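You operate a simulated robot arm through the tools that you are given. There is no shell and no other tool. Be economical: measure what you need, move in short steps, check, and stop when the job is done.

You are at the controls of a simulated robot arm. One attempt, no reset.

TASK
Shut the lower coil drawer. Open the upper coil drawer, put the thin green bobbin inside and shut the drawer again. Fetch the small grey pulley and set it on the pink paper pad. Switch the brake lever off. Fetch the green tag and set it on the rewind bench top. Shut the blue sliding lid. Put the white tub in the shallow green tray. Put one of the paper balls from the spare bench top on top of the red tag. The order is free. Set down upright: thin green bobbin, white tub. The brake lever goes anticlockwise seen from above, to its stop.

Only the result counts: the job must be done as asked and must still hold three seconds after the hand-in. Knocking over, shifting, dropping, spilling or breaking anything else fails it. A push-on lid holds only when it is set on centred and level and pressed home; a screw cap is set on level and turned clockwise until tight.

THE ROBOT
A 6-joint arm with a two-finger parallel gripper on a trunk, on a base that drives. Base frame: it is fixed to the floor where the robot stands at the start and does not move with it; the origin is under the middle of the robot, x ahead of it, y to its left, z up. Units: mm, rad, N and s.
With the tool pointing down near the work surface it reaches from about 180 to 780 mm from the robot's upright axis, wherever it stands. Its first joint turns from -2.897 to 2.897 rad. Places, roughly: blue sliding lid [-200, 4400, 800]; brake lever [700, 3500, 600]; green tag [1500, 3500, 1250]; lower coil drawer [400, -500, 400]; paper ball (5x4x3 cm) [-6600, 6200, 800]; pink paper pad (20x27x2 cm) [100, -600, 800]; red tag [-6250, 6000, 750]; rewind bench top [900, 3600, 600]; shallow green tray inside (16x18 cm) [-820, 4620, 800]; small grey pulley (6x6x3 cm) [-2600, -2500, 800]; thin green bobbin (8x8x8 cm) [-100, -500, 800]; upper coil drawer [400, -700, 600]; upper coil drawer inside [300, -700, 500]; white tub (6x6x7 cm) [-700, 4400, 500]. Payload 3.43 kg.
Tool frame: the origin (TCP) lies between the finger pads and is the grasp point; the fingertips stand 34 mm ahead of it; z points along the fingers, y is the line along which they close. The gripper opens to 128 mm. The fingers are 24 mm wide and 12 mm thick; the gripper's body (48 by 130 mm) begins 96 mm behind the TCP.
Orientation is that of the tool frame in the base frame, as a unit quaternion [w, x, y, z]. With the fingers straight down and closing along the base's y, the tool's x points along the base's -x, its y along +y and its z along -z.

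THE INTERFACE
- The arm moves only by the tool move_arm. Its argument "steps" is a list of rows, each a list of 6 numbers: the shift along the tool's x, y, z in units of 20 mm (1.0 is 20 mm), then the turn, a rotation vector about the tool's x, y, z in units of 8 degrees (1.0 is 8 degrees). In form: [[tx, ty, tz, wx, wy, wz], ...]. A call has 1 to 10 rows; each row shifts and turns the commanded pose from where the row before left it, along the tool's axes as they then stand. "grip" is the opening, from 0 (shut) to 1 (fully open), set as the call begins (left out, the last holds). A call with a number of a shift or a turn outside -1 to 1 is refused whole. A row lasts 0.2 s, in which the tool goes at most 50 mm and 0.15 rad; a call with a longer step from one row to the next is refused whole, and so is a gripper value outside its range. Where a pose cannot be reached the arm comes as near as it can. A force on the tool above 40 N (or 10 N above the force at the start of the call, whichever is more), or a blocked arm, ends the call early, and 0.2 s more pass. The fingers move at their own pace (about 45 mm/s each) and stop on an object; they squeeze with about 37 N. The grip force told is the motor's: it shows also when the fingers shut on nothing. Time passes only in rows, and 0.2 s behind the last, so rows that do not move let the fingers close. The reply holds the time, the measured pose of the TCP, the force on the tool along the base axes, the opening and the grip force, in the units named above and with some noise, with the torque about the TCP (base axes, N m) and any sound that the robot's microphone picked up.
- Cameras (640 x 400 px; columns grow to the right, rows downward): "scene" is now at [-13.2, 93, 1502]; the picture's right is [-0.80, -0.60, 0.00], its down [-0.45, 0.60, -0.66] and it looks along [0.39, -0.53, -0.75] (base axes); focal length 289 px, centre (320, 200). "wrist" rides on the gripper at [76, -11, -160] in the tool frame; the picture's right is [0.15, 0.99, 0.00], its down [-0.88, 0.13, -0.46] and it looks along [-0.45, 0.07, 0.89] (tool axes); focal length 234 px, centre (320, 200). There is no depth. A picture from a camera that has moved, and an enlarged one, comes with that camera's place and axes in the base frame and with its lens.
- capture(camera): a new picture of that camera. It takes no simulated time.
- drive_base(legs): drives the robot by 1 to 6 legs, each [ahead, turn to the left] in mm and rad, along the robot's own axes; the way and the turn of a leg run together, so that a leg with both is an arc; at most 1500 mm and 3.142 rad a leg. The arm and the cameras ride along, it lands a little off, and it stops where it bumps. It gives what a move gives.
- aim_head(pan, tilt): turns the head with the scene camera to pan (to the left, within 2.705 rad either way) and tilt (down, from -0.506 to 1.204), counted from straight ahead of the robot. It gives what a move gives.
- close_up(camera, box): a new picture of the part [left, top, right, bottom] of that camera's present view, enlarged. It takes no simulated time.
- sign_off(): hands the job in; it is judged then, once.

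Go step by step. Nothing tells you exact positions but the pictures and the camera data: compare them with the known pose of the tool, close in by small moves and look again before you grip or let go. The budget is 217 turns and 210 pictures, counting those below and the enlarged ones. Unless the task says otherwise, let go and move clear before handing in, and close with one line.

The tools are called after "Emit:" by a JSON object that holds its "method" and its "body". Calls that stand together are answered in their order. move_arm: Moves the arm, as the interface text tells. Its arguments: {"type":"object","properties":{"steps":{"type":"array","items":{"type":"array","items":{"type":"number"}}},"grip":{"type":"number"}},"required":["steps"]} The other tools are called the same way: drive_base (legs) drives the base; aim_head (pan, tilt) turns the head that bears the scene camera; capture (camera) takes a picture; close_up (camera, box) takes an enlarged picture of a part of a camera's view; sign_off () hands the job in.

At the start:

```text
time: 0.0
tool_pos: [201.6, -319.4, 961.3]
tcp_rot: [0.0, 0.0, 1.0, -0.001]
wrist_force: [0.7, 0.6, 0.4]
torque: [-0.03, 0.0, 0.01]
grip_width: 127.8
grip_force: 0.1
robot x, y, heading: [1.4, -1.3, -0.001]
head pan, tilt: [-0.93, 0.852]
```

scene: 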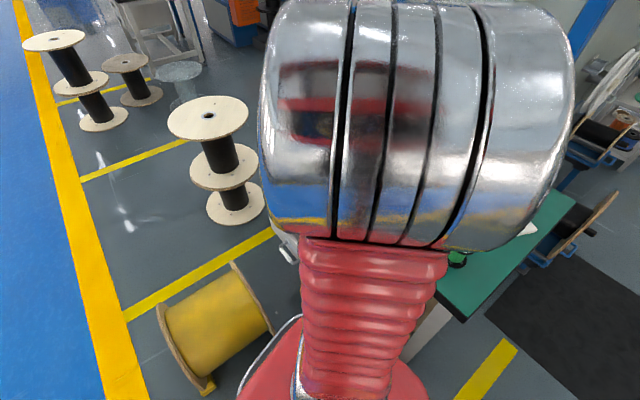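
wrist: 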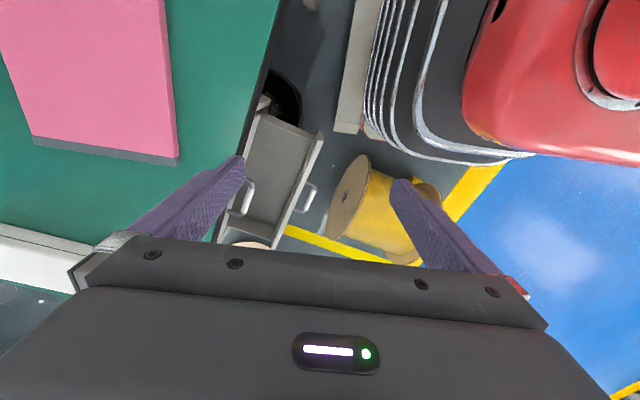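

I see the bench with the pink pad to the right and the open lower drawer. The arm blocks the head camera, so I look around with the head first.

Emit:
{"method": "aim_head", "body": {"pan": -1.6, "tilt": 0.8}}

Emit:
{"method": "capture", "body": {"camera": "scene"}}

```text
time: 1.1
tool_pos: [202.4, -319.8, 963.8]
tcp_rot: [-0.001, 0.0, 1.0, 0.0]
wrist_force: [-0.3, -0.1, 0.3]
torque: [0.0, -0.01, 0.01]
grip_width: 128.2
grip_force: 0.1
robot x, y, heading: [3.3, 1.4, 0.002]
head pan, tilt: [-1.6, 0.799]
```

```text
207 pictures are left
camera scene: at [-62.3, 75.0, 1506.1], right [-1.0, 0.03, 0.0], down [0.02, 0.72, -0.7], along [-0.02, -0.7, -0.72], focal length 289 px, centre (320, 200)
```

scene: 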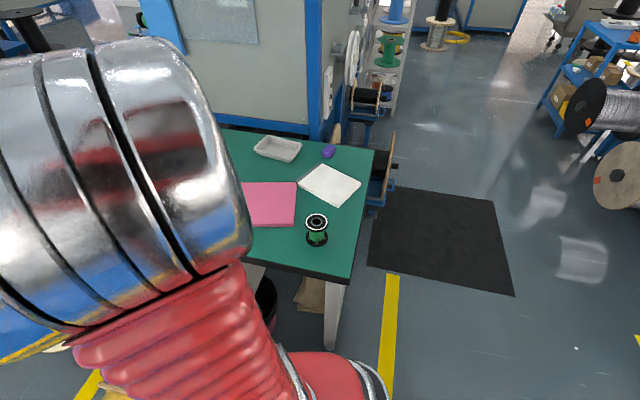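

Emit:
{"method": "close_up", "body": {"camera": "wrist", "box": [200, 80, 360, 250]}}

Emit:
{"method": "aim_head", "body": {"pan": -0.35, "tilt": 0.95}}

Emit:
{"method": "capture", "body": {"camera": "scene"}}

```text
2.35 times, centred on (280, 165) of wrist
camera zoom: at [126.8, -331.6, 1123.0], right [-0.15, 0.99, 0.0], down [0.88, 0.13, 0.46], along [0.45, 0.07, -0.89], focal length 551 px, centre (414, 282)
```

zoom: 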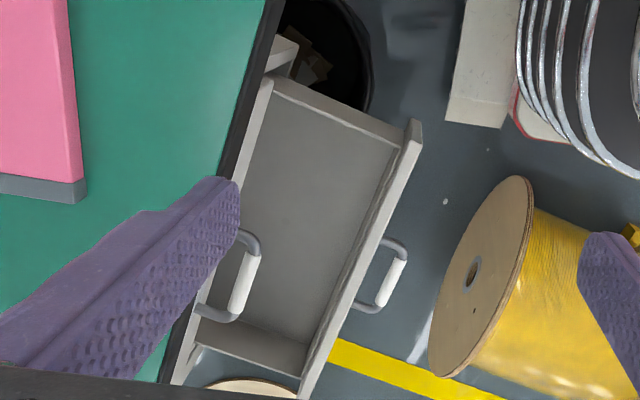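

```text
time: 2.5
tool_pos: [202.3, -321.0, 961.9]
tcp_rot: [0.0, 0.0, 1.0, 0.001]
wrist_force: [0.2, 0.5, -0.4]
torque: [-0.02, -0.02, -0.01]
grip_width: 127.9
grip_force: 0.1
robot x, y, heading: [0.1, 4.0, -0.002]
head pan, tilt: [-0.351, 0.949]
```

```text
205 pictures are left
camera scene: at [8.4, 130.6, 1494.6], right [-0.34, -0.94, 0.0], down [-0.76, 0.28, -0.58], along [0.55, -0.2, -0.81], focal length 289 px, centre (320, 200)
```

scene: 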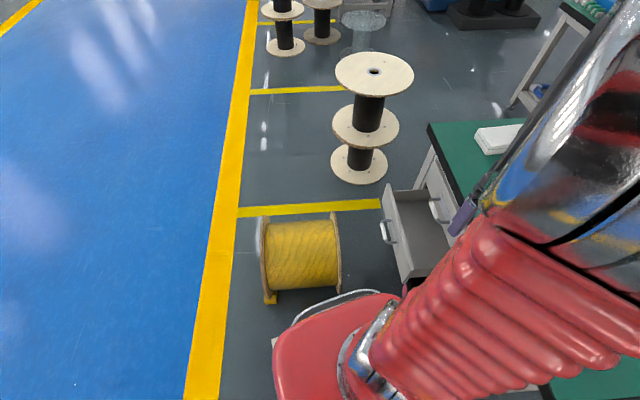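

The drawers face +y, with loop handles running along x; the lower one is open. I tilt the tool toward -y to look at the fronts with the wrist camera.

Emit:
{"method": "move_arm", "body": {"steps": [[0, 0, -1, 1, 0, 0], [0, 0, -1, 1, 0, 0], [0, 0, -1, 1, 0, 0], [0, 0, -1, 1, 0, 0], [0, 0, -1, 1, 0, 0], [-1, 0, -1, 1, 0, 0], [-1, 0, -1, 1, 0, 0], [-1, 0, -1, 1, 0, 0]]}}

Emit:
{"method": "capture", "body": {"camera": "wrist"}}

Emit:
{"method": "capture", "body": {"camera": "scene"}}

```text
time: 4.3
tool_pos: [263.7, -249.8, 1096.4]
tcp_rot: [0.0, 0.0, 0.848, -0.531]
wrist_force: [-0.4, 1.0, -0.2]
torque: [-0.01, -0.03, 0.02]
grip_width: 127.8
grip_force: 0.1
robot x, y, heading: [0.2, -1.8, -0.0]
head pan, tilt: [-0.351, 0.949]
```

```text
204 pictures are left
camera wrist: at [186.7, -110.6, 1176.8], right [-0.15, 0.43, -0.89], down [0.88, 0.47, 0.08], along [0.45, -0.77, -0.45], focal length 234 px, centre (320, 200)
```

wrist: 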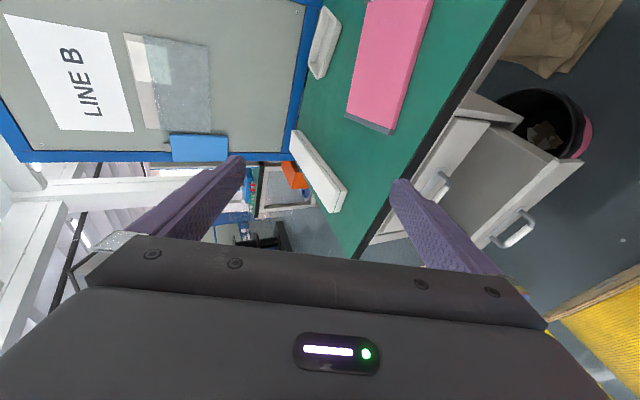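

```text
203 pictures are left
camera scene: at [8.0, 130.7, 1494.6], right [-0.34, -0.94, 0.0], down [-0.76, 0.28, -0.58], along [0.55, -0.2, -0.81], focal length 289 px, centre (320, 200)
```

scene: 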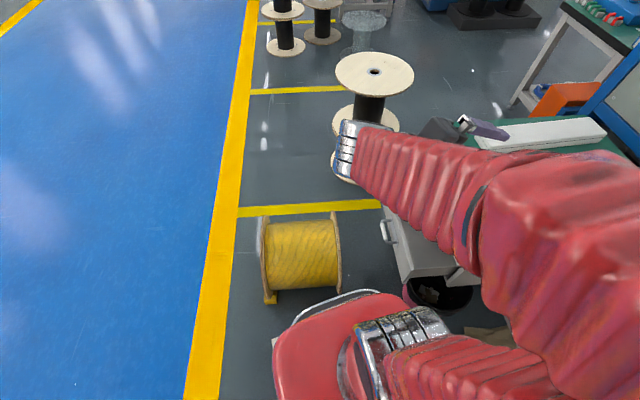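

The arm has the room for this. I make the tool horizontal (pointing -y, fingers closing vertically) and go down toward the lower handle, near (443, -309, 505).

Emit:
{"method": "move_arm", "body": {"steps": [[-1, 1, 0, 1, 0, 0], [-1, 1, 0, 1, 0, 0], [-1, 1, 0, 1, 0, 0], [-1, 1, 0, 0.25, 0, 0], [-1, 1, 0, 0, 0, 0], [-1, 1, 0, 0, 0, 0], [0, 1, 0, 0, 0, 0], [0, 1, 0, 0, 0, 0], [0, 1, 0, 0, 0, 0], [0, 1, 0, 0, 0, 0]]}}

Emit:
{"method": "move_arm", "body": {"steps": [[0, 1, 0, 0, 0, 0], [0, 1, 0, 0, 0, 0], [0, 1, 0, 0, 0, 0], [0, 1, 0, 0, 0, 0], [0, 1, 0, 0, 0, 0], [0, 1, 0, 0, 0, 0], [0, 1, 0, 0, 0, 0], [0, 1, 0, 0, 0, 0], [0, 1, 0, 0, 0, 0], [0, 1, 0, 0, 0, 0]]}}

Emit:
{"method": "capture", "body": {"camera": "wrist"}}

Emit:
{"method": "capture", "body": {"camera": "scene"}}

```text
time: 6.5
tool_pos: [391.8, -231.3, 904.0]
tcp_rot: [0.0, 0.0, 0.707, -0.707]
wrist_force: [0.1, 0.0, -0.3]
torque: [0.0, -0.03, -0.01]
grip_width: 128.1
grip_force: 0.2
out of reach, approached as far as the arm can: row 1
robot x, y, heading: [-2.1, 3.5, -0.0]
head pan, tilt: [-0.351, 0.949]
```

```text
time: 8.7
tool_pos: [392.1, -230.3, 704.5]
tcp_rot: [0.0, -0.001, 0.708, -0.707]
wrist_force: [-0.2, -0.1, 0.6]
torque: [0.01, -0.02, 0.0]
grip_width: 128.2
grip_force: 0.0
robot x, y, heading: [-0.5, -1.6, -0.005]
head pan, tilt: [-0.351, 0.949]
```

```text
202 pictures are left
camera wrist: at [315.6, -70.5, 715.4], right [-0.15, 0.0, -0.99], down [0.88, 0.46, -0.13], along [0.45, -0.89, -0.07], focal length 234 px, centre (320, 200)
```

wrist: 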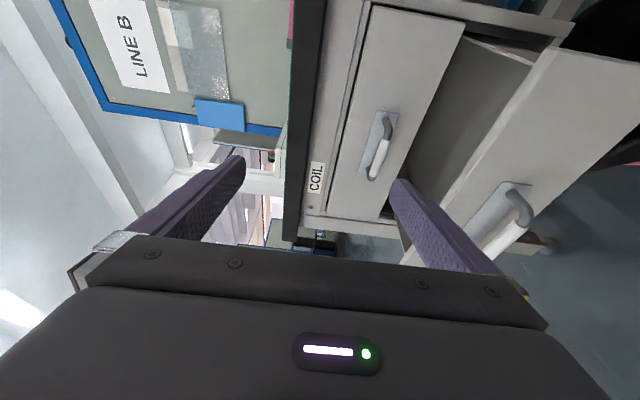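

```text
201 pictures are left
camera scene: at [8.8, 130.8, 1494.6], right [-0.34, -0.94, 0.0], down [-0.76, 0.28, -0.58], along [0.55, -0.2, -0.81], focal length 289 px, centre (320, 200)
```

scene: 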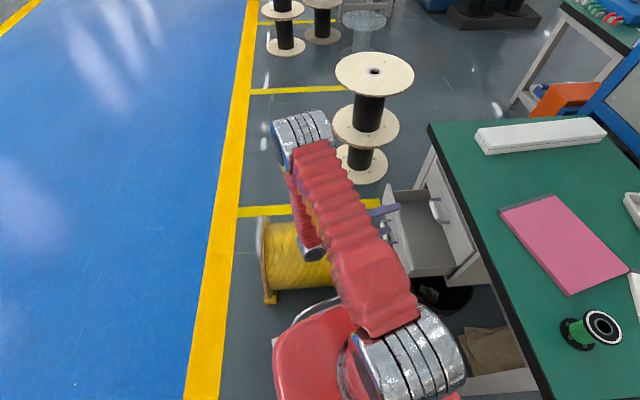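

Emit:
{"method": "move_arm", "body": {"steps": [[0, 1, 0, 0, 0, 0], [0, 1, 0, 0, 0, 0], [0, 1, 0, 0, 0, 0], [-0.5, 1, 0, 0, 0, 0], [-0.5, 1, 0, 0, 0, 0], [0, 1, 0, 0, 0, 0], [0, 1, 0, 0, 0, 0], [0, 1, 0, 0, 0, 0], [0, 1, 0, 0, 0, 0], [0, 1, 0, 0, 0, 0]]}}

Emit:
{"method": "capture", "body": {"camera": "wrist"}}

Emit:
{"method": "capture", "body": {"camera": "scene"}}

```text
time: 10.9
tool_pos: [411.1, -229.2, 501.9]
tcp_rot: [0.001, 0.0, -0.707, 0.707]
wrist_force: [0.6, 0.3, -0.5]
torque: [-0.03, 0.0, -0.01]
grip_width: 127.9
grip_force: 0.1
robot x, y, heading: [0.2, -1.5, -0.0]
head pan, tilt: [-0.351, 0.949]
```

```text
200 pictures are left
camera wrist: at [335.4, -69.4, 514.4], right [-0.15, 0.0, -0.99], down [0.88, 0.46, -0.13], along [0.45, -0.89, -0.07], focal length 234 px, centre (320, 200)
```

wrist: 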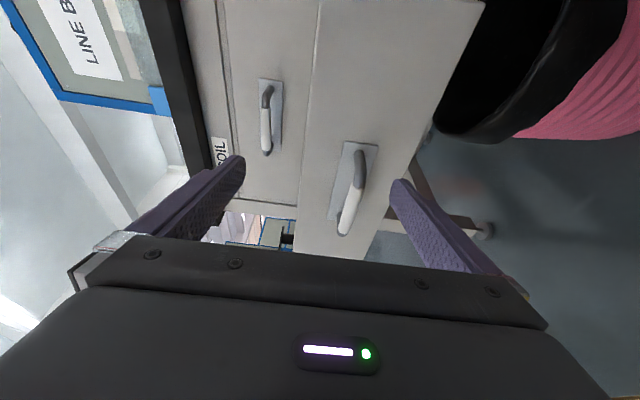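

```text
199 pictures are left
camera scene: at [8.8, 130.8, 1494.6], right [-0.34, -0.94, 0.0], down [-0.76, 0.28, -0.58], along [0.55, -0.2, -0.81], focal length 289 px, centre (320, 200)
```

scene: 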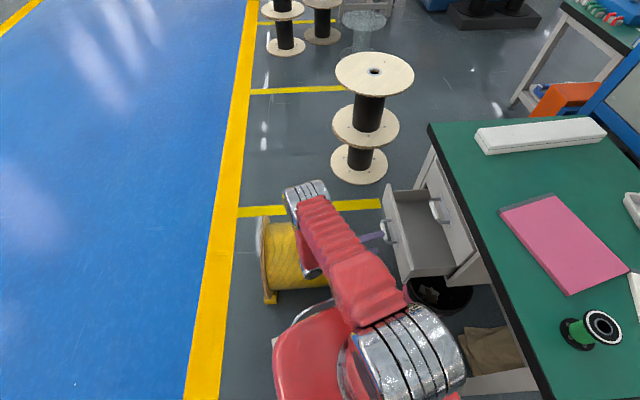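

The lower handle triangulates to about (445, -310, 460). I line up and move in with the gripper half open.

Emit:
{"method": "move_arm", "body": {"steps": [[-0.8, 1, 0, 0, 0, 0], [-0.8, 1.0, 0, 0, 0, 0], [0, 0.1, 1, 0, 0, 0], [0, 0, 1, 0, 0, 0], [0, 0, 0.7, 0, 0, 0]], "grip": 0.6}}

Emit:
{"method": "capture", "body": {"camera": "wrist"}}

```text
time: 12.1
tool_pos: [442.7, -283.9, 460.5]
tcp_rot: [0.001, 0.001, -0.707, 0.707]
wrist_force: [-0.1, 0.2, 0.0]
torque: [-0.01, -0.04, 0.01]
grip_width: 76.7
grip_force: 0.0
robot x, y, heading: [3.5, -2.2, -0.001]
head pan, tilt: [-0.351, 0.949]
```

```text
198 pictures are left
camera wrist: at [366.5, -124.5, 473.3], right [-0.15, 0.0, -0.99], down [0.88, 0.46, -0.13], along [0.45, -0.89, -0.07], focal length 234 px, centre (320, 200)
```

wrist: 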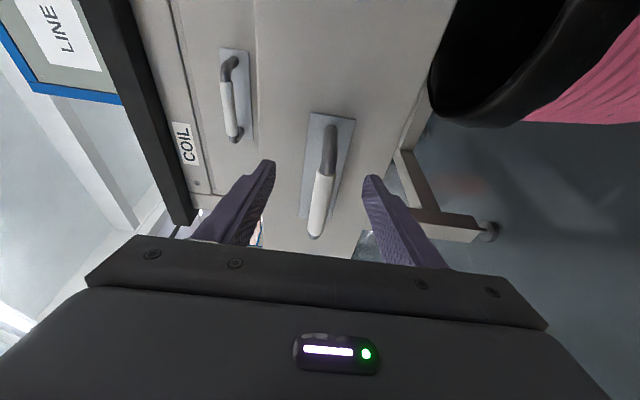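

The bar lies between the fingers. I move in 20 mm and close.

Emit:
{"method": "move_arm", "body": {"steps": [[0, 0, 1, 0, 0, 0]]}}

Emit:
{"method": "move_arm", "body": {"steps": [[0, 0, 0, 0, 0, 0], [0, 0, 0, 0, 0, 0], [0, 0, 0, 0, 0, 0], [0, 0, 0, 0, 0, 0], [0, 0, 0, 0, 0, 0]], "grip": 0}}

Emit:
{"method": "capture", "body": {"camera": "wrist"}}

```text
time: 12.5
tool_pos: [441.9, -304.0, 462.5]
tcp_rot: [-0.001, -0.001, 0.707, -0.707]
wrist_force: [0.1, 0.6, 0.3]
torque: [-0.02, 0.0, 0.02]
grip_width: 76.8
grip_force: 0.1
robot x, y, heading: [-4.3, -0.8, 0.005]
head pan, tilt: [-0.351, 0.949]
```

```text
time: 13.6
tool_pos: [440.6, -303.9, 458.2]
tcp_rot: [0.001, -0.002, 0.711, -0.703]
wrist_force: [7.1, -2.7, -25.5]
torque: [-0.11, -0.85, -0.08]
grip_width: 16.7
grip_force: 35.8
robot x, y, heading: [-0.5, -1.1, -0.001]
head pan, tilt: [-0.351, 0.949]
stopped in row 5: the force on the tool passed its limit at 45 N (the readings are from after the stop); the commanded pose is now the measured one
```

```text
197 pictures are left
camera wrist: at [365.5, -144.8, 471.4], right [-0.15, 0.01, -0.99], down [0.88, 0.46, -0.13], along [0.45, -0.89, -0.08], focal length 234 px, centre (320, 200)
```

wrist: 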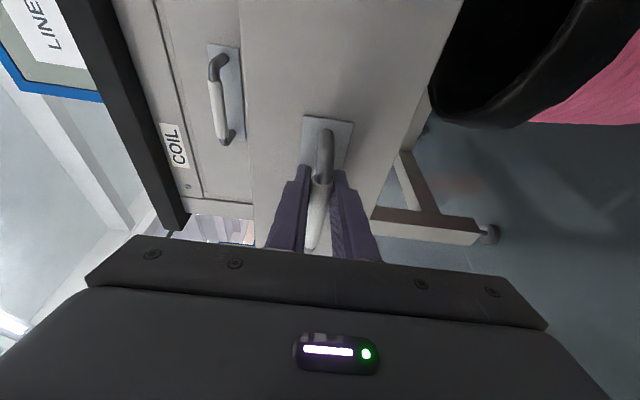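

Gripped. I relax the sideways force slightly and push the drawer toward -y.

Emit:
{"method": "move_arm", "body": {"steps": [[0, 0.15, 0, 0, 0, 0], [0, 0, 0.5, 0, 0, 0], [0, 0, 0.5, 0, 0, 0], [0, 0, 0.5, 0, 0, 0], [0, 0, 0.5, 0, 0, 0]]}}

```text
time: 14.4
tool_pos: [436.3, -321.4, 456.3]
tcp_rot: [-0.003, 0.002, 0.707, -0.707]
wrist_force: [-3.4, 1.2, 1.2]
torque: [-0.3, -1.23, -0.52]
grip_width: 16.7
grip_force: 45.3
robot x, y, heading: [-1.5, -1.5, 0.005]
head pan, tilt: [-0.351, 0.949]
stopped in row 4: the force on the tool passed its limit at 45 N (the readings are from after the stop); the commanded pose is now the measured one
```

Emit:
{"method": "move_arm", "body": {"steps": [[0, 0, 0.25, 0, 0, 0], [0, 0, 0.25, 0, 0, 0], [0, 0, 0.25, 0, 0, 0], [0, 0, 0.25, 0, 0, 0], [0, 0, 0.25, 0, 0, 0], [0, 0, 0.25, 0, 0, 0], [0, 0, 0.25, 0, 0, 0], [0, 0, 0.25, 0, 0, 0]]}}

Emit:
{"method": "capture", "body": {"camera": "wrist"}}

```text
time: 15.2
tool_pos: [433.5, -336.9, 457.4]
tcp_rot: [0.007, -0.002, -0.707, 0.707]
wrist_force: [-3.9, 1.5, 1.3]
torque: [-0.35, -1.25, 0.21]
grip_width: 16.9
grip_force: 44.7
robot x, y, heading: [-0.9, -3.1, 0.002]
head pan, tilt: [-0.351, 0.949]
stopped in row 4: the force on the tool passed its limit at 43 N (the readings are from after the stop); the commanded pose is now the measured one
```

```text
196 pictures are left
camera wrist: at [359.7, -176.0, 469.6], right [-0.15, 0.0, -0.99], down [0.89, 0.44, -0.14], along [0.44, -0.9, -0.07], focal length 234 px, centre (320, 200)
```

wrist: 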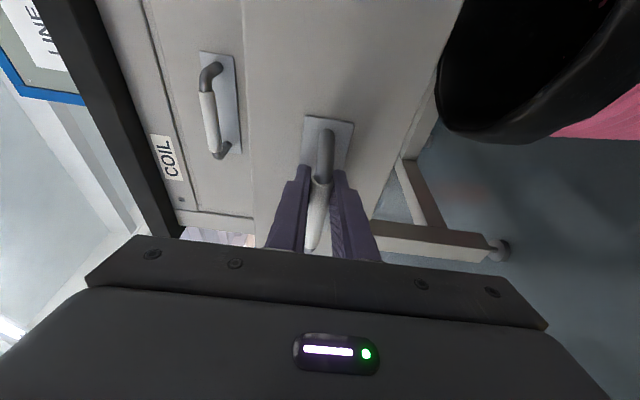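

The drawer slides along a skewed line (about (-0.25, -0.97)), so the bench is turned a little. I push along that line.

Emit:
{"method": "move_arm", "body": {"steps": [[0.1, 0, 0.4, 0, 0, 0], [0.1, 0, 0.4, 0, 0, 0], [0.1, 0, 0.4, 0, 0, 0], [0.1, 0, 0.4, 0, 0, 0], [0.1, 0, 0.4, 0, 0, 0], [0.1, 0, 0.4, 0, 0, 0], [0.1, 0, 0.4, 0, 0, 0], [0.1, 0, 0.4, 0, 0, 0], [0.1, 0, 0.4, 0, 0, 0], [0.1, 0, 0.4, 0, 0, 0]]}}

```text
time: 17.4
tool_pos: [411.4, -416.1, 457.7]
tcp_rot: [0.009, -0.001, -0.707, 0.708]
wrist_force: [-16.0, 3.5, -0.2]
torque: [-0.33, -1.04, 0.38]
grip_width: 16.6
grip_force: 45.0
robot x, y, heading: [2.6, 2.7, -0.007]
head pan, tilt: [-0.351, 0.949]
```

Emit:
{"method": "move_arm", "body": {"steps": [[0.2, 0, 0.4, 0, 0, 0], [0.12, 0, 0.4, 0, 0, 0], [0.12, 0, 0.4, 0, 0, 0], [0.12, 0, 0.4, 0, 0, 0], [0.12, 0, 0.4, 0, 0, 0], [0.12, 0, 0.4, 0, 0, 0], [0.1, 0, 0.3, 0, 0, 0], [0.1, 0, 0.3, 0, 0, 0]]}}

Emit:
{"method": "capture", "body": {"camera": "wrist"}}

```text
time: 19.0
tool_pos: [397.5, -465.0, 456.8]
tcp_rot: [-0.004, -0.002, 0.707, -0.707]
wrist_force: [2.8, -1.3, -8.2]
torque: [-0.26, -1.22, -0.13]
grip_width: 16.8
grip_force: 45.5
robot x, y, heading: [-1.5, 1.2, -0.001]
head pan, tilt: [-0.351, 0.949]
stopped in row 7: the force on the tool passed its limit at 42 N (the readings are from after the stop); the commanded pose is now the measured one
```

```text
195 pictures are left
camera wrist: at [322.3, -304.8, 470.0], right [-0.16, 0.0, -0.99], down [0.88, 0.45, -0.14], along [0.45, -0.89, -0.07], focal length 234 px, centre (320, 200)
```

wrist: 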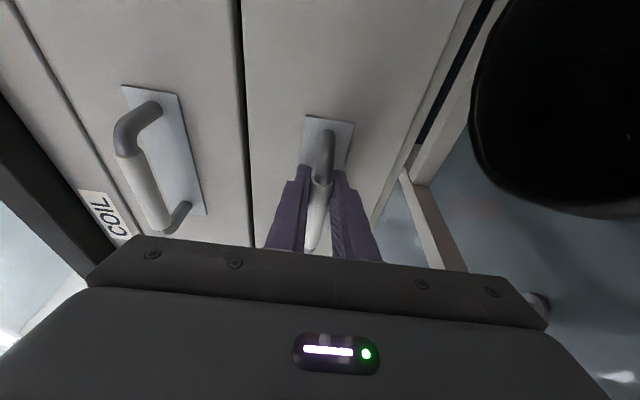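

Emit:
{"method": "move_arm", "body": {"steps": [[0.05, 0, 0.2, 0, 0, 0], [0.05, 0, 0.2, 0, 0, 0], [0.05, 0, 0.2, 0, 0, 0], [0.05, 0, 0.2, 0, 0, 0]]}}

```text
time: 19.5
tool_pos: [396.8, -467.6, 456.9]
tcp_rot: [-0.004, -0.004, 0.707, -0.707]
wrist_force: [-0.4, 1.0, -2.4]
torque: [-0.35, -1.2, 0.3]
grip_width: 16.7
grip_force: 45.0
robot x, y, heading: [-1.0, -0.5, 0.001]
head pan, tilt: [-0.351, 0.949]
stopped in row 2: the force on the tool passed its limit at 60 N (the readings are from after the stop); the commanded pose is now the measured one
```

The drawer is at its stop. I release, back off, and look for the upper handle.

Emit:
{"method": "move_arm", "body": {"steps": [[0, 0, 0, 0, 0, 0], [0, 0, 0, 0, 0, 0], [0, 0, 0, 0, 0, 0], [0, 0, -0.5, 0, 0, 0], [0, 0, -1, 0, 0, 0], [0, 0, -1, 0, 0, 0], [0, 0, -1, 0, 0, 0], [0, 0, -1, 0, 0, 0]], "grip": 0.4}}

Emit:
{"method": "move_arm", "body": {"steps": [[0, -1, 0, 0, 0, 0], [0, -1, 0, 0, 0, 0], [0, -1, 0, 0, 0, 0], [0, -1, 0, 0, 0, 0], [0, -1, 0, 0, 0, 0], [0, -1, 0, 0, 0, 0], [0, -0.75, 0, 0, 0, 0]]}}

Emit:
{"method": "capture", "body": {"camera": "wrist"}}

```text
time: 21.3
tool_pos: [397.5, -376.8, 457.5]
tcp_rot: [-0.006, -0.004, 0.707, -0.707]
wrist_force: [-0.2, -1.2, 0.1]
torque: [0.0, 0.0, 0.03]
grip_width: 51.4
grip_force: 0.1
robot x, y, heading: [1.5, 1.7, 0.001]
head pan, tilt: [-0.351, 0.949]
```

```text
time: 22.9
tool_pos: [399.3, -378.6, 592.9]
tcp_rot: [-0.005, -0.004, 0.707, -0.707]
wrist_force: [-0.7, 0.1, -0.4]
torque: [-0.01, 0.03, 0.01]
grip_width: 51.3
grip_force: 0.0
robot x, y, heading: [2.3, -1.7, 0.0]
head pan, tilt: [-0.351, 0.949]
```

```text
194 pictures are left
camera wrist: at [323.8, -218.7, 606.3], right [-0.16, 0.0, -0.99], down [0.88, 0.46, -0.14], along [0.45, -0.89, -0.07], focal length 234 px, centre (320, 200)
```

wrist: 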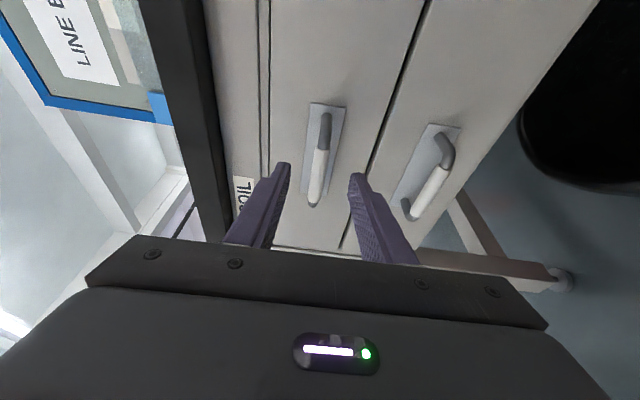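

Emit:
{"method": "move_arm", "body": {"steps": [[0, -0.1, 1, 0, 0, 0], [0, 0, 1, 0, 0, 0], [0, 0, 1, 0, 0, 0], [0, 0, 1, 0, 0, 0], [0, 0, 0.4, 0, 0, 0]]}}

Emit:
{"method": "capture", "body": {"camera": "wrist"}}

```text
time: 24.1
tool_pos: [398.8, -467.3, 594.9]
tcp_rot: [0.006, 0.005, -0.707, 0.708]
wrist_force: [0.1, 0.0, -0.6]
torque: [0.01, 0.0, -0.01]
grip_width: 51.3
grip_force: 0.0
robot x, y, heading: [0.9, 1.7, 0.002]
head pan, tilt: [-0.351, 0.949]
```

```text
193 pictures are left
camera wrist: at [323.1, -306.7, 607.9], right [-0.16, 0.0, -0.99], down [0.88, 0.46, -0.14], along [0.45, -0.89, -0.07], focal length 234 px, centre (320, 200)
```

wrist: 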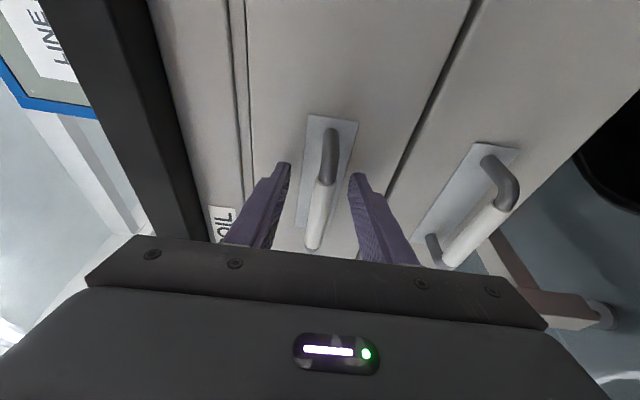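

Emit:
{"method": "move_arm", "body": {"steps": [[0, 0.15, 0, 0, 0, 0], [0, 0, 0, 0, 0, 0], [0, 0, 0, 0, 0, 0], [0, 0, 0, 0, 0, 0]], "grip": 0}}

Emit:
{"method": "move_arm", "body": {"steps": [[-0.1, 0, -0.4, 0, 0, 0], [-0.1, 0, -0.4, 0, 0, 0], [-0.1, 0, -0.4, 0, 0, 0], [-0.1, 0, -0.4, 0, 0, 0], [-0.1, 0, -0.4, 0, 0, 0], [-0.1, 0, -0.4, 0, 0, 0], [-0.1, 0, -0.4, 0, 0, 0], [-0.1, 0, -0.4, 0, 0, 0], [-0.1, 0, -0.4, 0, 0, 0], [-0.1, 0, -0.4, 0, 0, 0]]}}

Emit:
{"method": "capture", "body": {"camera": "wrist"}}

```text
time: 25.1
tool_pos: [398.2, -467.0, 591.3]
tcp_rot: [0.003, 0.004, -0.707, 0.708]
wrist_force: [-3.6, 4.0, 10.1]
torque: [-0.29, -1.06, 0.05]
grip_width: 16.9
grip_force: 44.8
robot x, y, heading: [-1.1, -2.4, 0.001]
head pan, tilt: [-0.351, 0.949]
```

```text
time: 27.2
tool_pos: [419.2, -393.7, 592.1]
tcp_rot: [0.001, 0.005, -0.707, 0.708]
wrist_force: [0.5, -0.3, -6.2]
torque: [-0.36, -1.19, 0.87]
grip_width: 16.5
grip_force: 45.2
robot x, y, heading: [-1.6, 0.1, -0.0]
head pan, tilt: [-0.351, 0.949]
stopped in row 10: the force on the tool passed its limit at 40 N (the readings are from after the stop); the commanded pose is now the measured one
```

```text
192 pictures are left
camera wrist: at [342.2, -234.0, 604.4], right [-0.15, 0.0, -0.99], down [0.88, 0.46, -0.14], along [0.46, -0.89, -0.07], focal length 234 px, centre (320, 200)
```

wrist: 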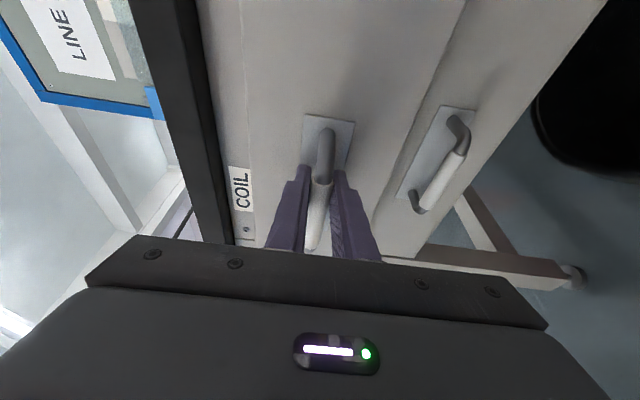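

Opening well. I continue to pull along the slide.

Emit:
{"method": "move_arm", "body": {"steps": [[-0.11, 0, -0.4, 0, 0, 0], [-0.11, 0, -0.4, 0, 0, 0], [-0.11, 0, -0.4, 0, 0, 0], [-0.11, 0, -0.4, 0, 0, 0], [-0.11, 0, -0.4, 0, 0, 0], [-0.11, 0, -0.4, 0, 0, 0], [-0.11, 0, -0.4, 0, 0, 0], [-0.11, 0, -0.4, 0, 0, 0], [-0.11, 0, -0.4, 0, 0, 0], [-0.11, 0, -0.4, 0, 0, 0]]}}

Emit:
{"method": "move_arm", "body": {"steps": [[-0.11, 0, -0.4, 0, 0, 0], [-0.11, 0, -0.4, 0, 0, 0], [-0.11, 0, -0.4, 0, 0, 0], [-0.11, 0, -0.4, 0, 0, 0], [-0.11, 0, -0.4, 0, 0, 0], [-0.11, 0, -0.4, 0, 0, 0]]}}

Emit:
{"method": "capture", "body": {"camera": "scene"}}

```text
time: 29.4
tool_pos: [440.7, -313.3, 591.5]
tcp_rot: [0.001, 0.004, -0.706, 0.708]
wrist_force: [8.5, -2.8, -17.3]
torque: [-0.28, -1.05, -0.03]
grip_width: 16.5
grip_force: 45.1
robot x, y, heading: [-0.5, 4.4, 0.001]
head pan, tilt: [-0.351, 0.949]
```

```text
time: 30.8
tool_pos: [454.7, -265.6, 592.9]
tcp_rot: [0.0, 0.005, -0.707, 0.707]
wrist_force: [25.1, -5.5, -11.0]
torque: [-0.26, -1.17, -0.19]
grip_width: 16.5
grip_force: 44.5
robot x, y, heading: [-2.5, -2.6, 0.001]
head pan, tilt: [-0.351, 0.949]
```

```text
191 pictures are left
camera scene: at [9.6, 130.6, 1494.6], right [-0.34, -0.94, 0.0], down [-0.76, 0.28, -0.58], along [0.55, -0.2, -0.81], focal length 289 px, centre (320, 200)
```

scene: 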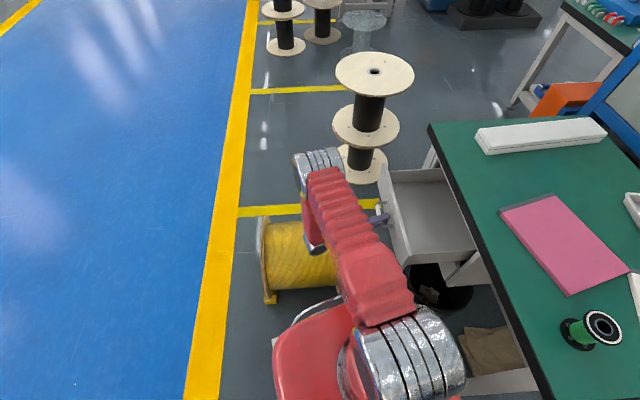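

Emit:
{"method": "move_arm", "body": {"steps": [[-0.2, 0, -0.3, 0, 0, 0], [-0.12, 0, -0.4, 0, 0, 0], [-0.12, 0, -0.4, 0, 0, 0], [-0.12, 0, -0.4, 0, 0, 0], [-0.12, 0, -0.4, 0, 0, 0]]}}

Emit:
{"method": "aim_head", "body": {"pan": -0.9, "tilt": 0.95}}

Emit:
{"method": "capture", "body": {"camera": "scene"}}

```text
time: 32.0
tool_pos: [465.7, -226.9, 592.5]
tcp_rot: [0.002, 0.004, -0.707, 0.707]
wrist_force: [-1.7, 0.7, -9.9]
torque: [-0.28, -1.21, -0.25]
grip_width: 16.9
grip_force: 44.7
robot x, y, heading: [-2.2, -0.6, -0.001]
head pan, tilt: [-0.351, 0.949]
```

```text
time: 33.0
tool_pos: [465.3, -225.8, 592.1]
tcp_rot: [0.002, 0.005, -0.707, 0.708]
wrist_force: [-12.2, 3.5, -13.9]
torque: [-0.24, -1.07, -0.23]
grip_width: 16.6
grip_force: 45.4
robot x, y, heading: [0.6, -2.6, 0.0]
head pan, tilt: [-0.901, 0.949]
```

```text
190 pictures are left
camera scene: at [-14.4, 98.7, 1494.6], right [-0.78, -0.62, 0.0], down [-0.51, 0.64, -0.58], along [0.36, -0.46, -0.81], focal length 289 px, centre (320, 200)
```

scene: 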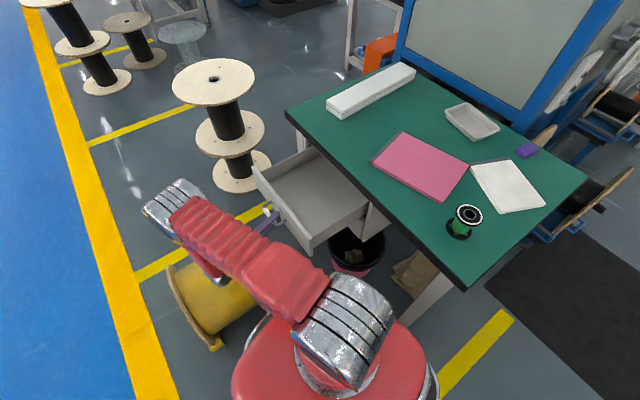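

The drawer is open about 240 mm. I release the handle, back off and rise.

Emit:
{"method": "move_arm", "body": {"steps": [[0, 0, 0, 0, 0, 0], [0, 0, 0, 0, 0, 0], [0, 0, 0, 0, 0, 0], [0, 0, -0.5, 0, 0, 0], [0, 0, -1, 0, 0, 0], [0, 0, -1, 0, 0, 0], [0, 0, -1, 0, 0, 0], [0, -1, 0, 0, 0, 0], [0, -1, 0, 0, 0, 0], [0, -1, 0, 0, 0, 0]], "grip": 0.4}}

Emit:
{"method": "move_arm", "body": {"steps": [[1, -1, 0, 0, 0, 0], [1, -1, 0, 0, 0, 0], [1, -1, 0, 0, 0, 0], [1, -1, 0, 0, 0, 0], [1, -1, 0, 0, 0, 0], [1, -1, 0, 0, 0, 0], [1, -1, 0, 0, 0, 0], [1, -1, 0, 0, 0, 0], [1, -1, 0, 0, 0, 0], [1, -1, 0, 0, 0, 0]]}}

Emit:
{"method": "move_arm", "body": {"steps": [[1, -1, 0, 0, 0, 0], [1, -1, 0, 0, 0, 0], [1, -1, 0, -1, 0, 0], [1, -1, 0, -1, 0, 0], [1, 0, 0, -1, 0, 0], [1, 0, 0, -1, 0, 0], [1, 0, 0, -1, 0, 0], [0, 0, 0, -1, 0, 0], [0, 0, 0, -1, 0, 0], [0, 0, 0, -1, 0, 0]]}}

```text
time: 35.2
tool_pos: [466.3, -157.3, 651.2]
tcp_rot: [0.001, 0.005, -0.706, 0.709]
wrist_force: [0.2, 0.5, -0.2]
torque: [-0.02, 0.0, 0.02]
grip_width: 51.3
grip_force: 0.1
robot x, y, heading: [-2.6, 3.0, -0.0]
head pan, tilt: [-0.901, 0.949]
```

```text
time: 37.4
tool_pos: [270.4, -159.4, 852.6]
tcp_rot: [0.001, 0.005, -0.706, 0.709]
wrist_force: [-1.1, -0.2, 0.4]
torque: [0.01, 0.01, 0.01]
grip_width: 51.1
grip_force: 0.2
robot x, y, heading: [-2.4, -1.2, -0.004]
head pan, tilt: [-0.901, 0.949]
```

```text
time: 39.6
tool_pos: [309.8, -89.0, 885.0]
tcp_rot: [-0.003, -0.003, 0.974, -0.226]
wrist_force: [0.2, -0.1, 0.1]
torque: [0.01, -0.01, 0.01]
grip_width: 51.1
grip_force: 0.1
out of reach, approached as far as the arm can: row 1, 2, 3, 4, 5, 6, 7, 8
robot x, y, heading: [-0.1, -3.7, -0.001]
head pan, tilt: [-0.901, 0.949]
```

Emit:
{"method": "move_arm", "body": {"steps": [[0, -1, 0, -1, 0, 0], [0, -1, 0, -1, 0, 0], [0, -1, 0, -1, 0, 0], [0, -1, -1, -0.25, 0, 0], [0, -1, -1, 0, 0, 0], [1, -1, -1, 0, 0, 0], [1, -1, -0.5, 0, 0, 0], [1, -1, 0, 0, 0, 0], [1, -1, 0, 0, 0, 0], [1, -1, 0, 0, 0, 0]], "grip": 1}}

Emit:
{"method": "move_arm", "body": {"steps": [[1, -1, 0, 0, 0, 0], [1, -1, 0, 0, 0, 0], [1, -1, 0, 0, 0, 0], [1, -1, 0, 0, 0, 0], [1, -1, 0, 0, 0, 0], [1, -0.5, 0, 0, 0, 0], [1, 0, 0, 0, 0, 0], [1, 0, 0, 0, 0, 0], [1, 0, 0, 0, 0, 0], [1, 0, 0, 0, 0, 0]]}}

Emit:
{"method": "capture", "body": {"camera": "wrist"}}

```text
time: 41.8
tool_pos: [212.0, -284.5, 974.5]
tcp_rot: [-0.005, -0.002, 1.0, -0.001]
wrist_force: [-0.8, -0.2, 0.1]
torque: [-0.01, 0.01, -0.03]
grip_width: 128.3
grip_force: 0.0
robot x, y, heading: [4.5, -0.7, -0.005]
head pan, tilt: [-0.901, 0.949]
```

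```text
time: 44.0
tool_pos: [11.8, -393.8, 977.3]
tcp_rot: [-0.004, -0.002, 1.0, -0.002]
wrist_force: [-0.4, 0.3, -0.3]
torque: [-0.03, -0.02, 0.05]
grip_width: 127.7
grip_force: 0.1
robot x, y, heading: [0.5, 4.4, -0.004]
head pan, tilt: [-0.901, 0.949]
```

```text
189 pictures are left
camera wrist: at [-63.8, -405.6, 1138.7], right [-0.15, 0.99, 0.0], down [0.88, 0.14, 0.45], along [0.44, 0.07, -0.89], focal length 234 px, centre (320, 200)
```

wrist: 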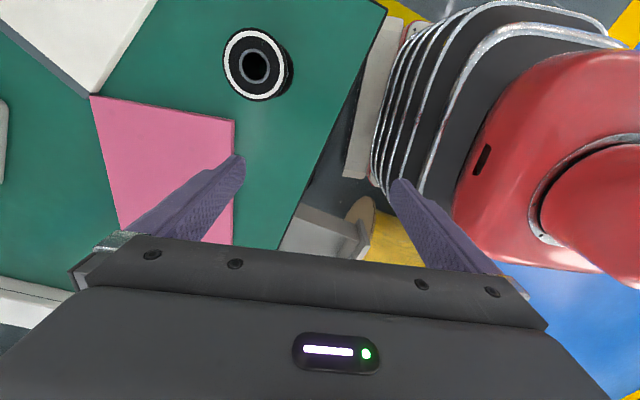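

Emit:
{"method": "move_arm", "body": {"steps": [[1, -1, 0, 0, 0, 0], [1, -1, 0, 0, 0, 0], [1, -1, 0, 0, 0, 0], [1, -1, 0, 0, 0, 0], [0.1, -0.35, 0, 0, 0, 0], [0, 0, 1, 0, 0, 0], [0, 0, 1, 0, 0, 0]]}}

Emit:
{"method": "capture", "body": {"camera": "wrist"}}

Emit:
{"method": "capture", "body": {"camera": "scene"}}

```text
time: 45.6
tool_pos: [-69.7, -483.1, 938.7]
tcp_rot: [-0.005, -0.004, 1.0, -0.001]
wrist_force: [0.3, -0.2, -0.3]
torque: [0.0, 0.01, 0.01]
grip_width: 128.1
grip_force: 0.1
robot x, y, heading: [7.3, -2.0, 0.001]
head pan, tilt: [-0.901, 0.949]
```

```text
188 pictures are left
camera wrist: at [-145.5, -494.5, 1099.2], right [-0.15, 0.99, 0.0], down [0.88, 0.14, 0.45], along [0.44, 0.07, -0.89], focal length 234 px, centre (320, 200)
```

wrist: 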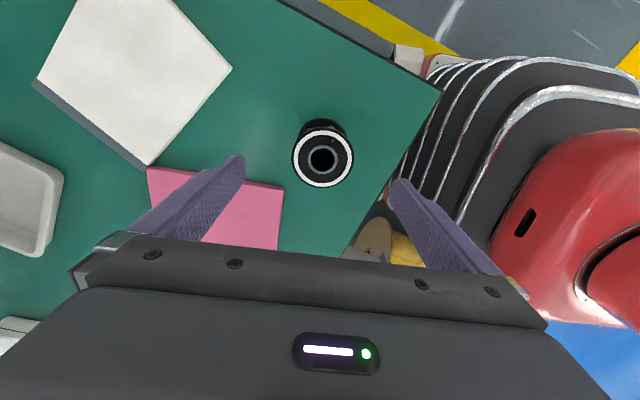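

```text
187 pictures are left
camera scene: at [-15.1, 98.6, 1494.6], right [-0.78, -0.62, 0.0], down [-0.51, 0.64, -0.58], along [0.36, -0.46, -0.81], focal length 289 px, centre (320, 200)
```

scene: 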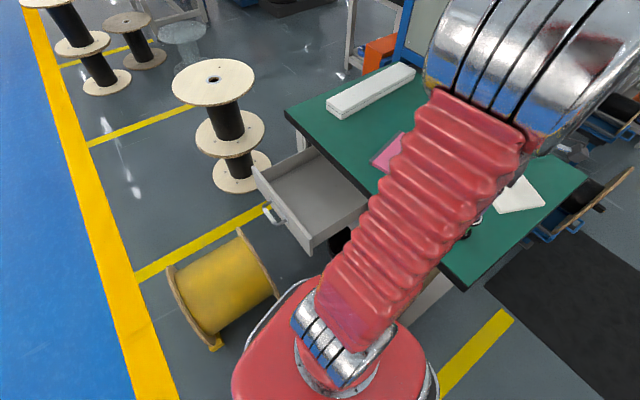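

Emit:
{"method": "move_arm", "body": {"steps": [[0.1, 0.15, 1, 0, 0, 0], [0, 0, 1, 0, 0, 0], [0, 0, 1, 0, 0, 0], [0, 0, 1, 0, 0, 0], [0, 0, 1, 0, 0, 0]]}}

Emit:
{"method": "capture", "body": {"camera": "wrist"}}

```text
time: 46.8
tool_pos: [-71.9, -481.7, 837.0]
tcp_rot: [-0.004, -0.003, 1.0, -0.002]
wrist_force: [0.3, -0.2, -0.5]
torque: [0.02, -0.01, 0.02]
grip_width: 128.2
grip_force: 0.0
robot x, y, heading: [-1.8, 2.0, -0.006]
head pan, tilt: [-0.901, 0.949]
```

```text
186 pictures are left
camera wrist: at [-147.4, -492.8, 998.4], right [-0.15, 0.99, 0.0], down [0.88, 0.14, 0.45], along [0.44, 0.07, -0.89], focal length 234 px, centre (320, 200)
```

wrist: 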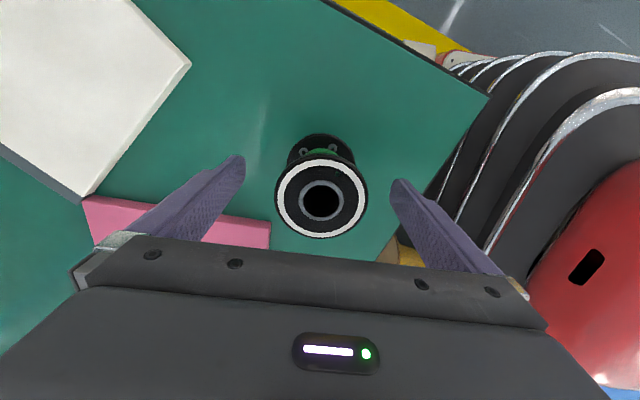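

Emit:
{"method": "move_arm", "body": {"steps": [[0, 0, 0.8, 0, 0, 0], [0, 0, 0.7, 0, 0, 0]]}}

Emit:
{"method": "move_arm", "body": {"steps": [[0, 0, 0, 0, 0, 0], [0, 0, 0, 0, 0, 0], [0, 0, 0, 0, 0, 0], [0, 0, 0, 0, 0, 0]], "grip": 0.4}}

Emit:
{"method": "capture", "body": {"camera": "wrist"}}

```text
time: 47.4
tool_pos: [-73.1, -481.1, 807.9]
tcp_rot: [-0.004, -0.002, 1.0, -0.001]
wrist_force: [-0.4, 0.4, 0.9]
torque: [0.01, 0.02, -0.02]
grip_width: 127.9
grip_force: 0.1
robot x, y, heading: [-0.2, -0.0, 0.003]
head pan, tilt: [-0.901, 0.949]
```

```text
time: 48.4
tool_pos: [-73.2, -481.2, 808.7]
tcp_rot: [-0.004, -0.003, 1.0, -0.002]
wrist_force: [0.2, -0.3, 0.3]
torque: [0.01, 0.0, 0.01]
grip_width: 70.9
grip_force: 28.3
robot x, y, heading: [-5.6, 2.8, -0.003]
head pan, tilt: [-0.901, 0.949]
```

```text
185 pictures are left
camera wrist: at [-148.1, -492.3, 969.8], right [-0.15, 0.99, 0.0], down [0.88, 0.14, 0.45], along [0.44, 0.07, -0.89], focal length 234 px, centre (320, 200)
```

wrist: 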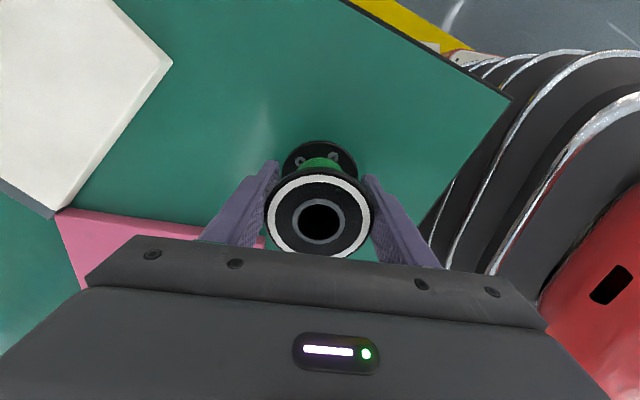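

Gripped (71 mm across). I lift it and carry it over the drawer.

Emit:
{"method": "move_arm", "body": {"steps": [[0, 0, -0.5, 0, 0, 0], [0, 0, -1, 0, 0, 0], [0, 0, -1, 0, 0, 0], [0, 0, -1, 0, 0, 0], [0, 0, -1, 0, 0, 0], [0, 0, -1, 0, 0, 0], [0, 0, -1, 0, 0, 0], [0, 0, -1, 0, 0, 0]]}}

Emit:
{"method": "move_arm", "body": {"steps": [[-1, 0.2, 0, 0, 0, 0], [-1, 0.2, 0, 0, 0, 0], [-1, 0.2, 0, 0, 0, 0], [-1, 0.2, 0, 0, 0, 0], [-1, 0.2, 0, 0, 0, 0], [-1, 0.2, 0, 0, 0, 0], [-1, 0.2, 0, 0, 0, 0], [-1, 0.2, 0, 0, 0, 0], [-1, 0.2, 0, 0, 0, 0], [-1, 0.2, 0, 0, 0, 0]]}}

Emit:
{"method": "move_arm", "body": {"steps": [[-1, 0.2, 0, 0, 0, 0], [-1, 0.2, 0, 0, 0, 0], [-1, 0.2, 0, 0, 0, 0], [-1, 0.2, 0, 0, 0, 0], [-1, 0.2, 0, 0, 0, 0], [-1, 0.2, 0, 0, 0, 0], [-1, 0.2, 0, 0, 0, 0], [-1, 0.2, 0, 0, 0, 0], [-1, 0.2, 0, 0, 0, 0], [-1, 0.2, 0, 0, 0, 0]]}}

Emit:
{"method": "capture", "body": {"camera": "wrist"}}

Emit:
{"method": "capture", "body": {"camera": "scene"}}

```text
time: 50.2
tool_pos: [-73.1, -480.7, 957.9]
tcp_rot: [-0.005, -0.002, 1.0, -0.002]
wrist_force: [0.0, -0.6, -0.6]
torque: [-0.03, 0.03, 0.0]
grip_width: 70.4
grip_force: 36.9
robot x, y, heading: [-0.2, 1.1, -0.002]
head pan, tilt: [-0.901, 0.949]
```

```text
time: 52.4
tool_pos: [129.3, -439.2, 956.1]
tcp_rot: [-0.004, -0.002, 1.0, -0.002]
wrist_force: [-0.2, -1.0, -0.5]
torque: [-0.01, -0.03, -0.01]
grip_width: 70.4
grip_force: 36.9
robot x, y, heading: [0.7, 0.5, -0.001]
head pan, tilt: [-0.901, 0.949]
```

```text
time: 54.6
tool_pos: [327.3, -398.3, 954.5]
tcp_rot: [-0.004, -0.002, 1.0, -0.002]
wrist_force: [-0.4, -0.7, -0.4]
torque: [0.0, -0.01, 0.02]
grip_width: 70.4
grip_force: 37.2
robot x, y, heading: [3.0, 1.1, 0.002]
head pan, tilt: [-0.901, 0.949]
```

```text
184 pictures are left
camera wrist: at [253.2, -410.1, 1115.6], right [-0.15, 0.99, 0.0], down [0.88, 0.14, 0.45], along [0.44, 0.07, -0.89], focal length 234 px, centre (320, 200)
```

wrist: 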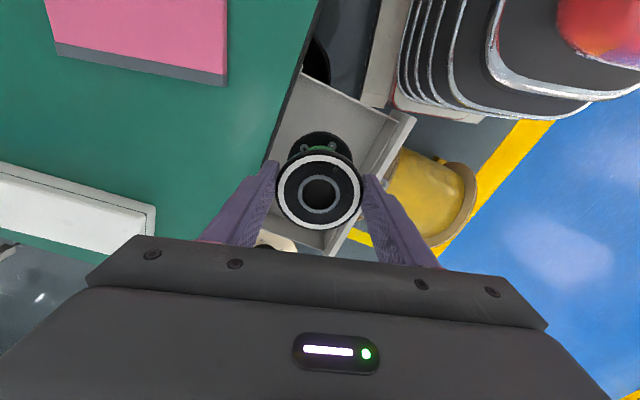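

```text
183 pictures are left
camera scene: at [-14.8, 98.7, 1494.6], right [-0.78, -0.62, 0.0], down [-0.51, 0.64, -0.58], along [0.36, -0.46, -0.81], focal length 289 px, centre (320, 200)
```

scene: 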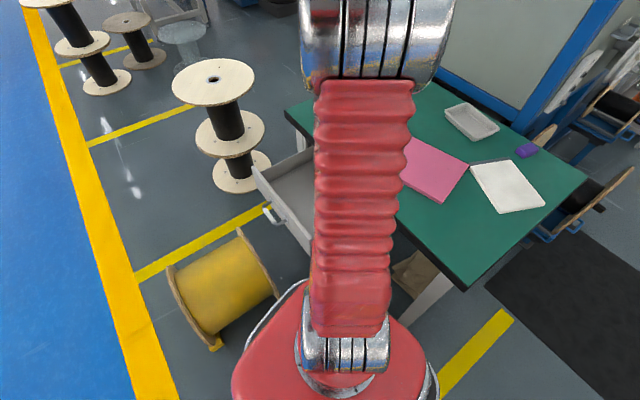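

Emit:
{"method": "move_arm", "body": {"steps": [[-1, 0.2, 0, 0, 0, 0], [-1, 0.2, 0, 0, 0, 0], [-1, 0.2, 0, 0, 0, 0], [-1, 0.2, 1, 0, 0, 0], [-1, 0.2, 1, 0, 0, 0], [-0.4, 0.1, 1, 0, 0, 0], [0, 0, 1, 0, 0, 0]]}}

Emit:
{"method": "capture", "body": {"camera": "wrist"}}

Emit:
{"method": "capture", "body": {"camera": "scene"}}

```text
time: 56.2
tool_pos: [435.8, -378.2, 874.3]
tcp_rot: [-0.004, -0.003, 1.0, -0.002]
wrist_force: [-0.4, -0.5, 0.1]
torque: [0.03, 0.01, 0.02]
grip_width: 70.3
grip_force: 37.4
robot x, y, heading: [-0.8, 0.9, 0.0]
head pan, tilt: [-0.901, 0.949]
```

```text
182 pictures are left
camera wrist: at [359.9, -388.8, 1035.5], right [-0.15, 0.99, 0.0], down [0.88, 0.14, 0.45], along [0.44, 0.07, -0.89], focal length 234 px, centre (320, 200)
```

wrist: 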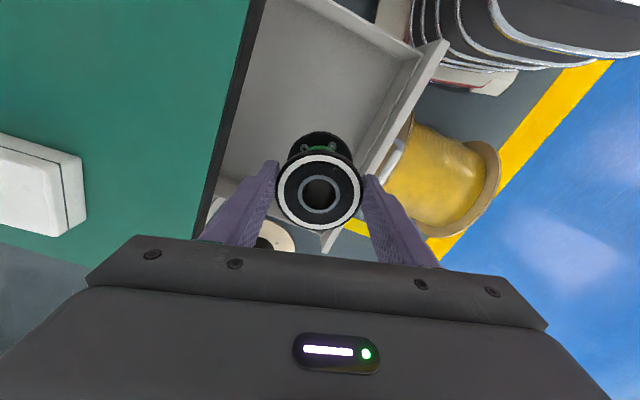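

```text
181 pictures are left
camera scene: at [-14.6, 98.7, 1494.6], right [-0.78, -0.62, 0.0], down [-0.51, 0.64, -0.58], along [0.36, -0.46, -0.81], focal length 289 px, centre (320, 200)
```

scene: 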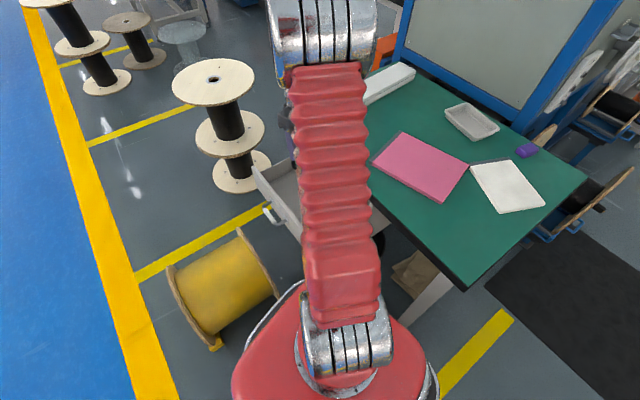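

The bobbin is over the middle of the visible drawer. I lower it straight down.

Emit:
{"method": "move_arm", "body": {"steps": [[0, 0, 1, 0, 0, 0], [0, 0, 1, 0, 0, 0], [0, 0, 1, 0, 0, 0], [0, 0, 1, 0, 0, 0], [0, 0, 1, 0, 0, 0], [0, 0, 1, 0, 0, 0], [0, 0, 1, 0, 0, 0], [0, 0, 1, 0, 0, 0], [0, 0, 1, 0, 0, 0], [0, 0, 1, 0, 0, 0]]}}

Emit:
{"method": "capture", "body": {"camera": "wrist"}}

```text
time: 58.4
tool_pos: [433.8, -376.8, 675.1]
tcp_rot: [-0.004, -0.002, 1.0, -0.002]
wrist_force: [-0.4, -0.3, -0.8]
torque: [0.0, 0.01, 0.03]
grip_width: 70.1
grip_force: 36.9
robot x, y, heading: [-0.7, -1.6, 0.002]
head pan, tilt: [-0.901, 0.949]
```

```text
180 pictures are left
camera wrist: at [358.8, -388.2, 834.6], right [-0.15, 0.99, 0.0], down [0.88, 0.14, 0.45], along [0.44, 0.07, -0.89], focal length 234 px, centre (320, 200)
```

wrist: 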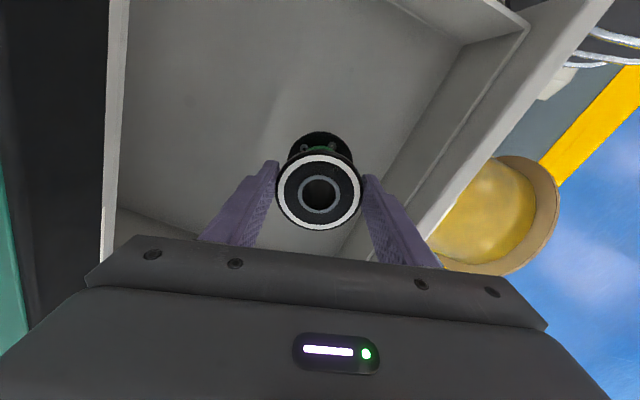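

Emit:
{"method": "move_arm", "body": {"steps": [[0, 0, 1, 0, 0, 0], [0, 0, 1, 0, 0, 0], [0, 0, 0.5, 0, 0, 0]]}}

Emit:
{"method": "capture", "body": {"camera": "wrist"}}

```text
time: 59.2
tool_pos: [435.7, -379.4, 626.0]
tcp_rot: [-0.001, -0.002, 1.0, -0.003]
wrist_force: [-1.5, -0.1, 32.7]
torque: [0.01, -0.14, -0.09]
grip_width: 70.7
grip_force: 37.0
robot x, y, heading: [3.8, 0.2, -0.004]
head pan, tilt: [-0.901, 0.949]
```

```text
179 pictures are left
camera wrist: at [360.1, -389.4, 786.6], right [-0.15, 0.99, -0.01], down [0.88, 0.14, 0.45], along [0.45, 0.06, -0.89], focal length 234 px, centre (320, 200)
```

wrist: 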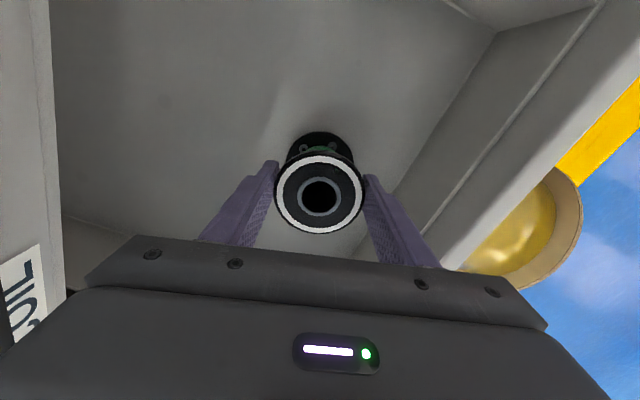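

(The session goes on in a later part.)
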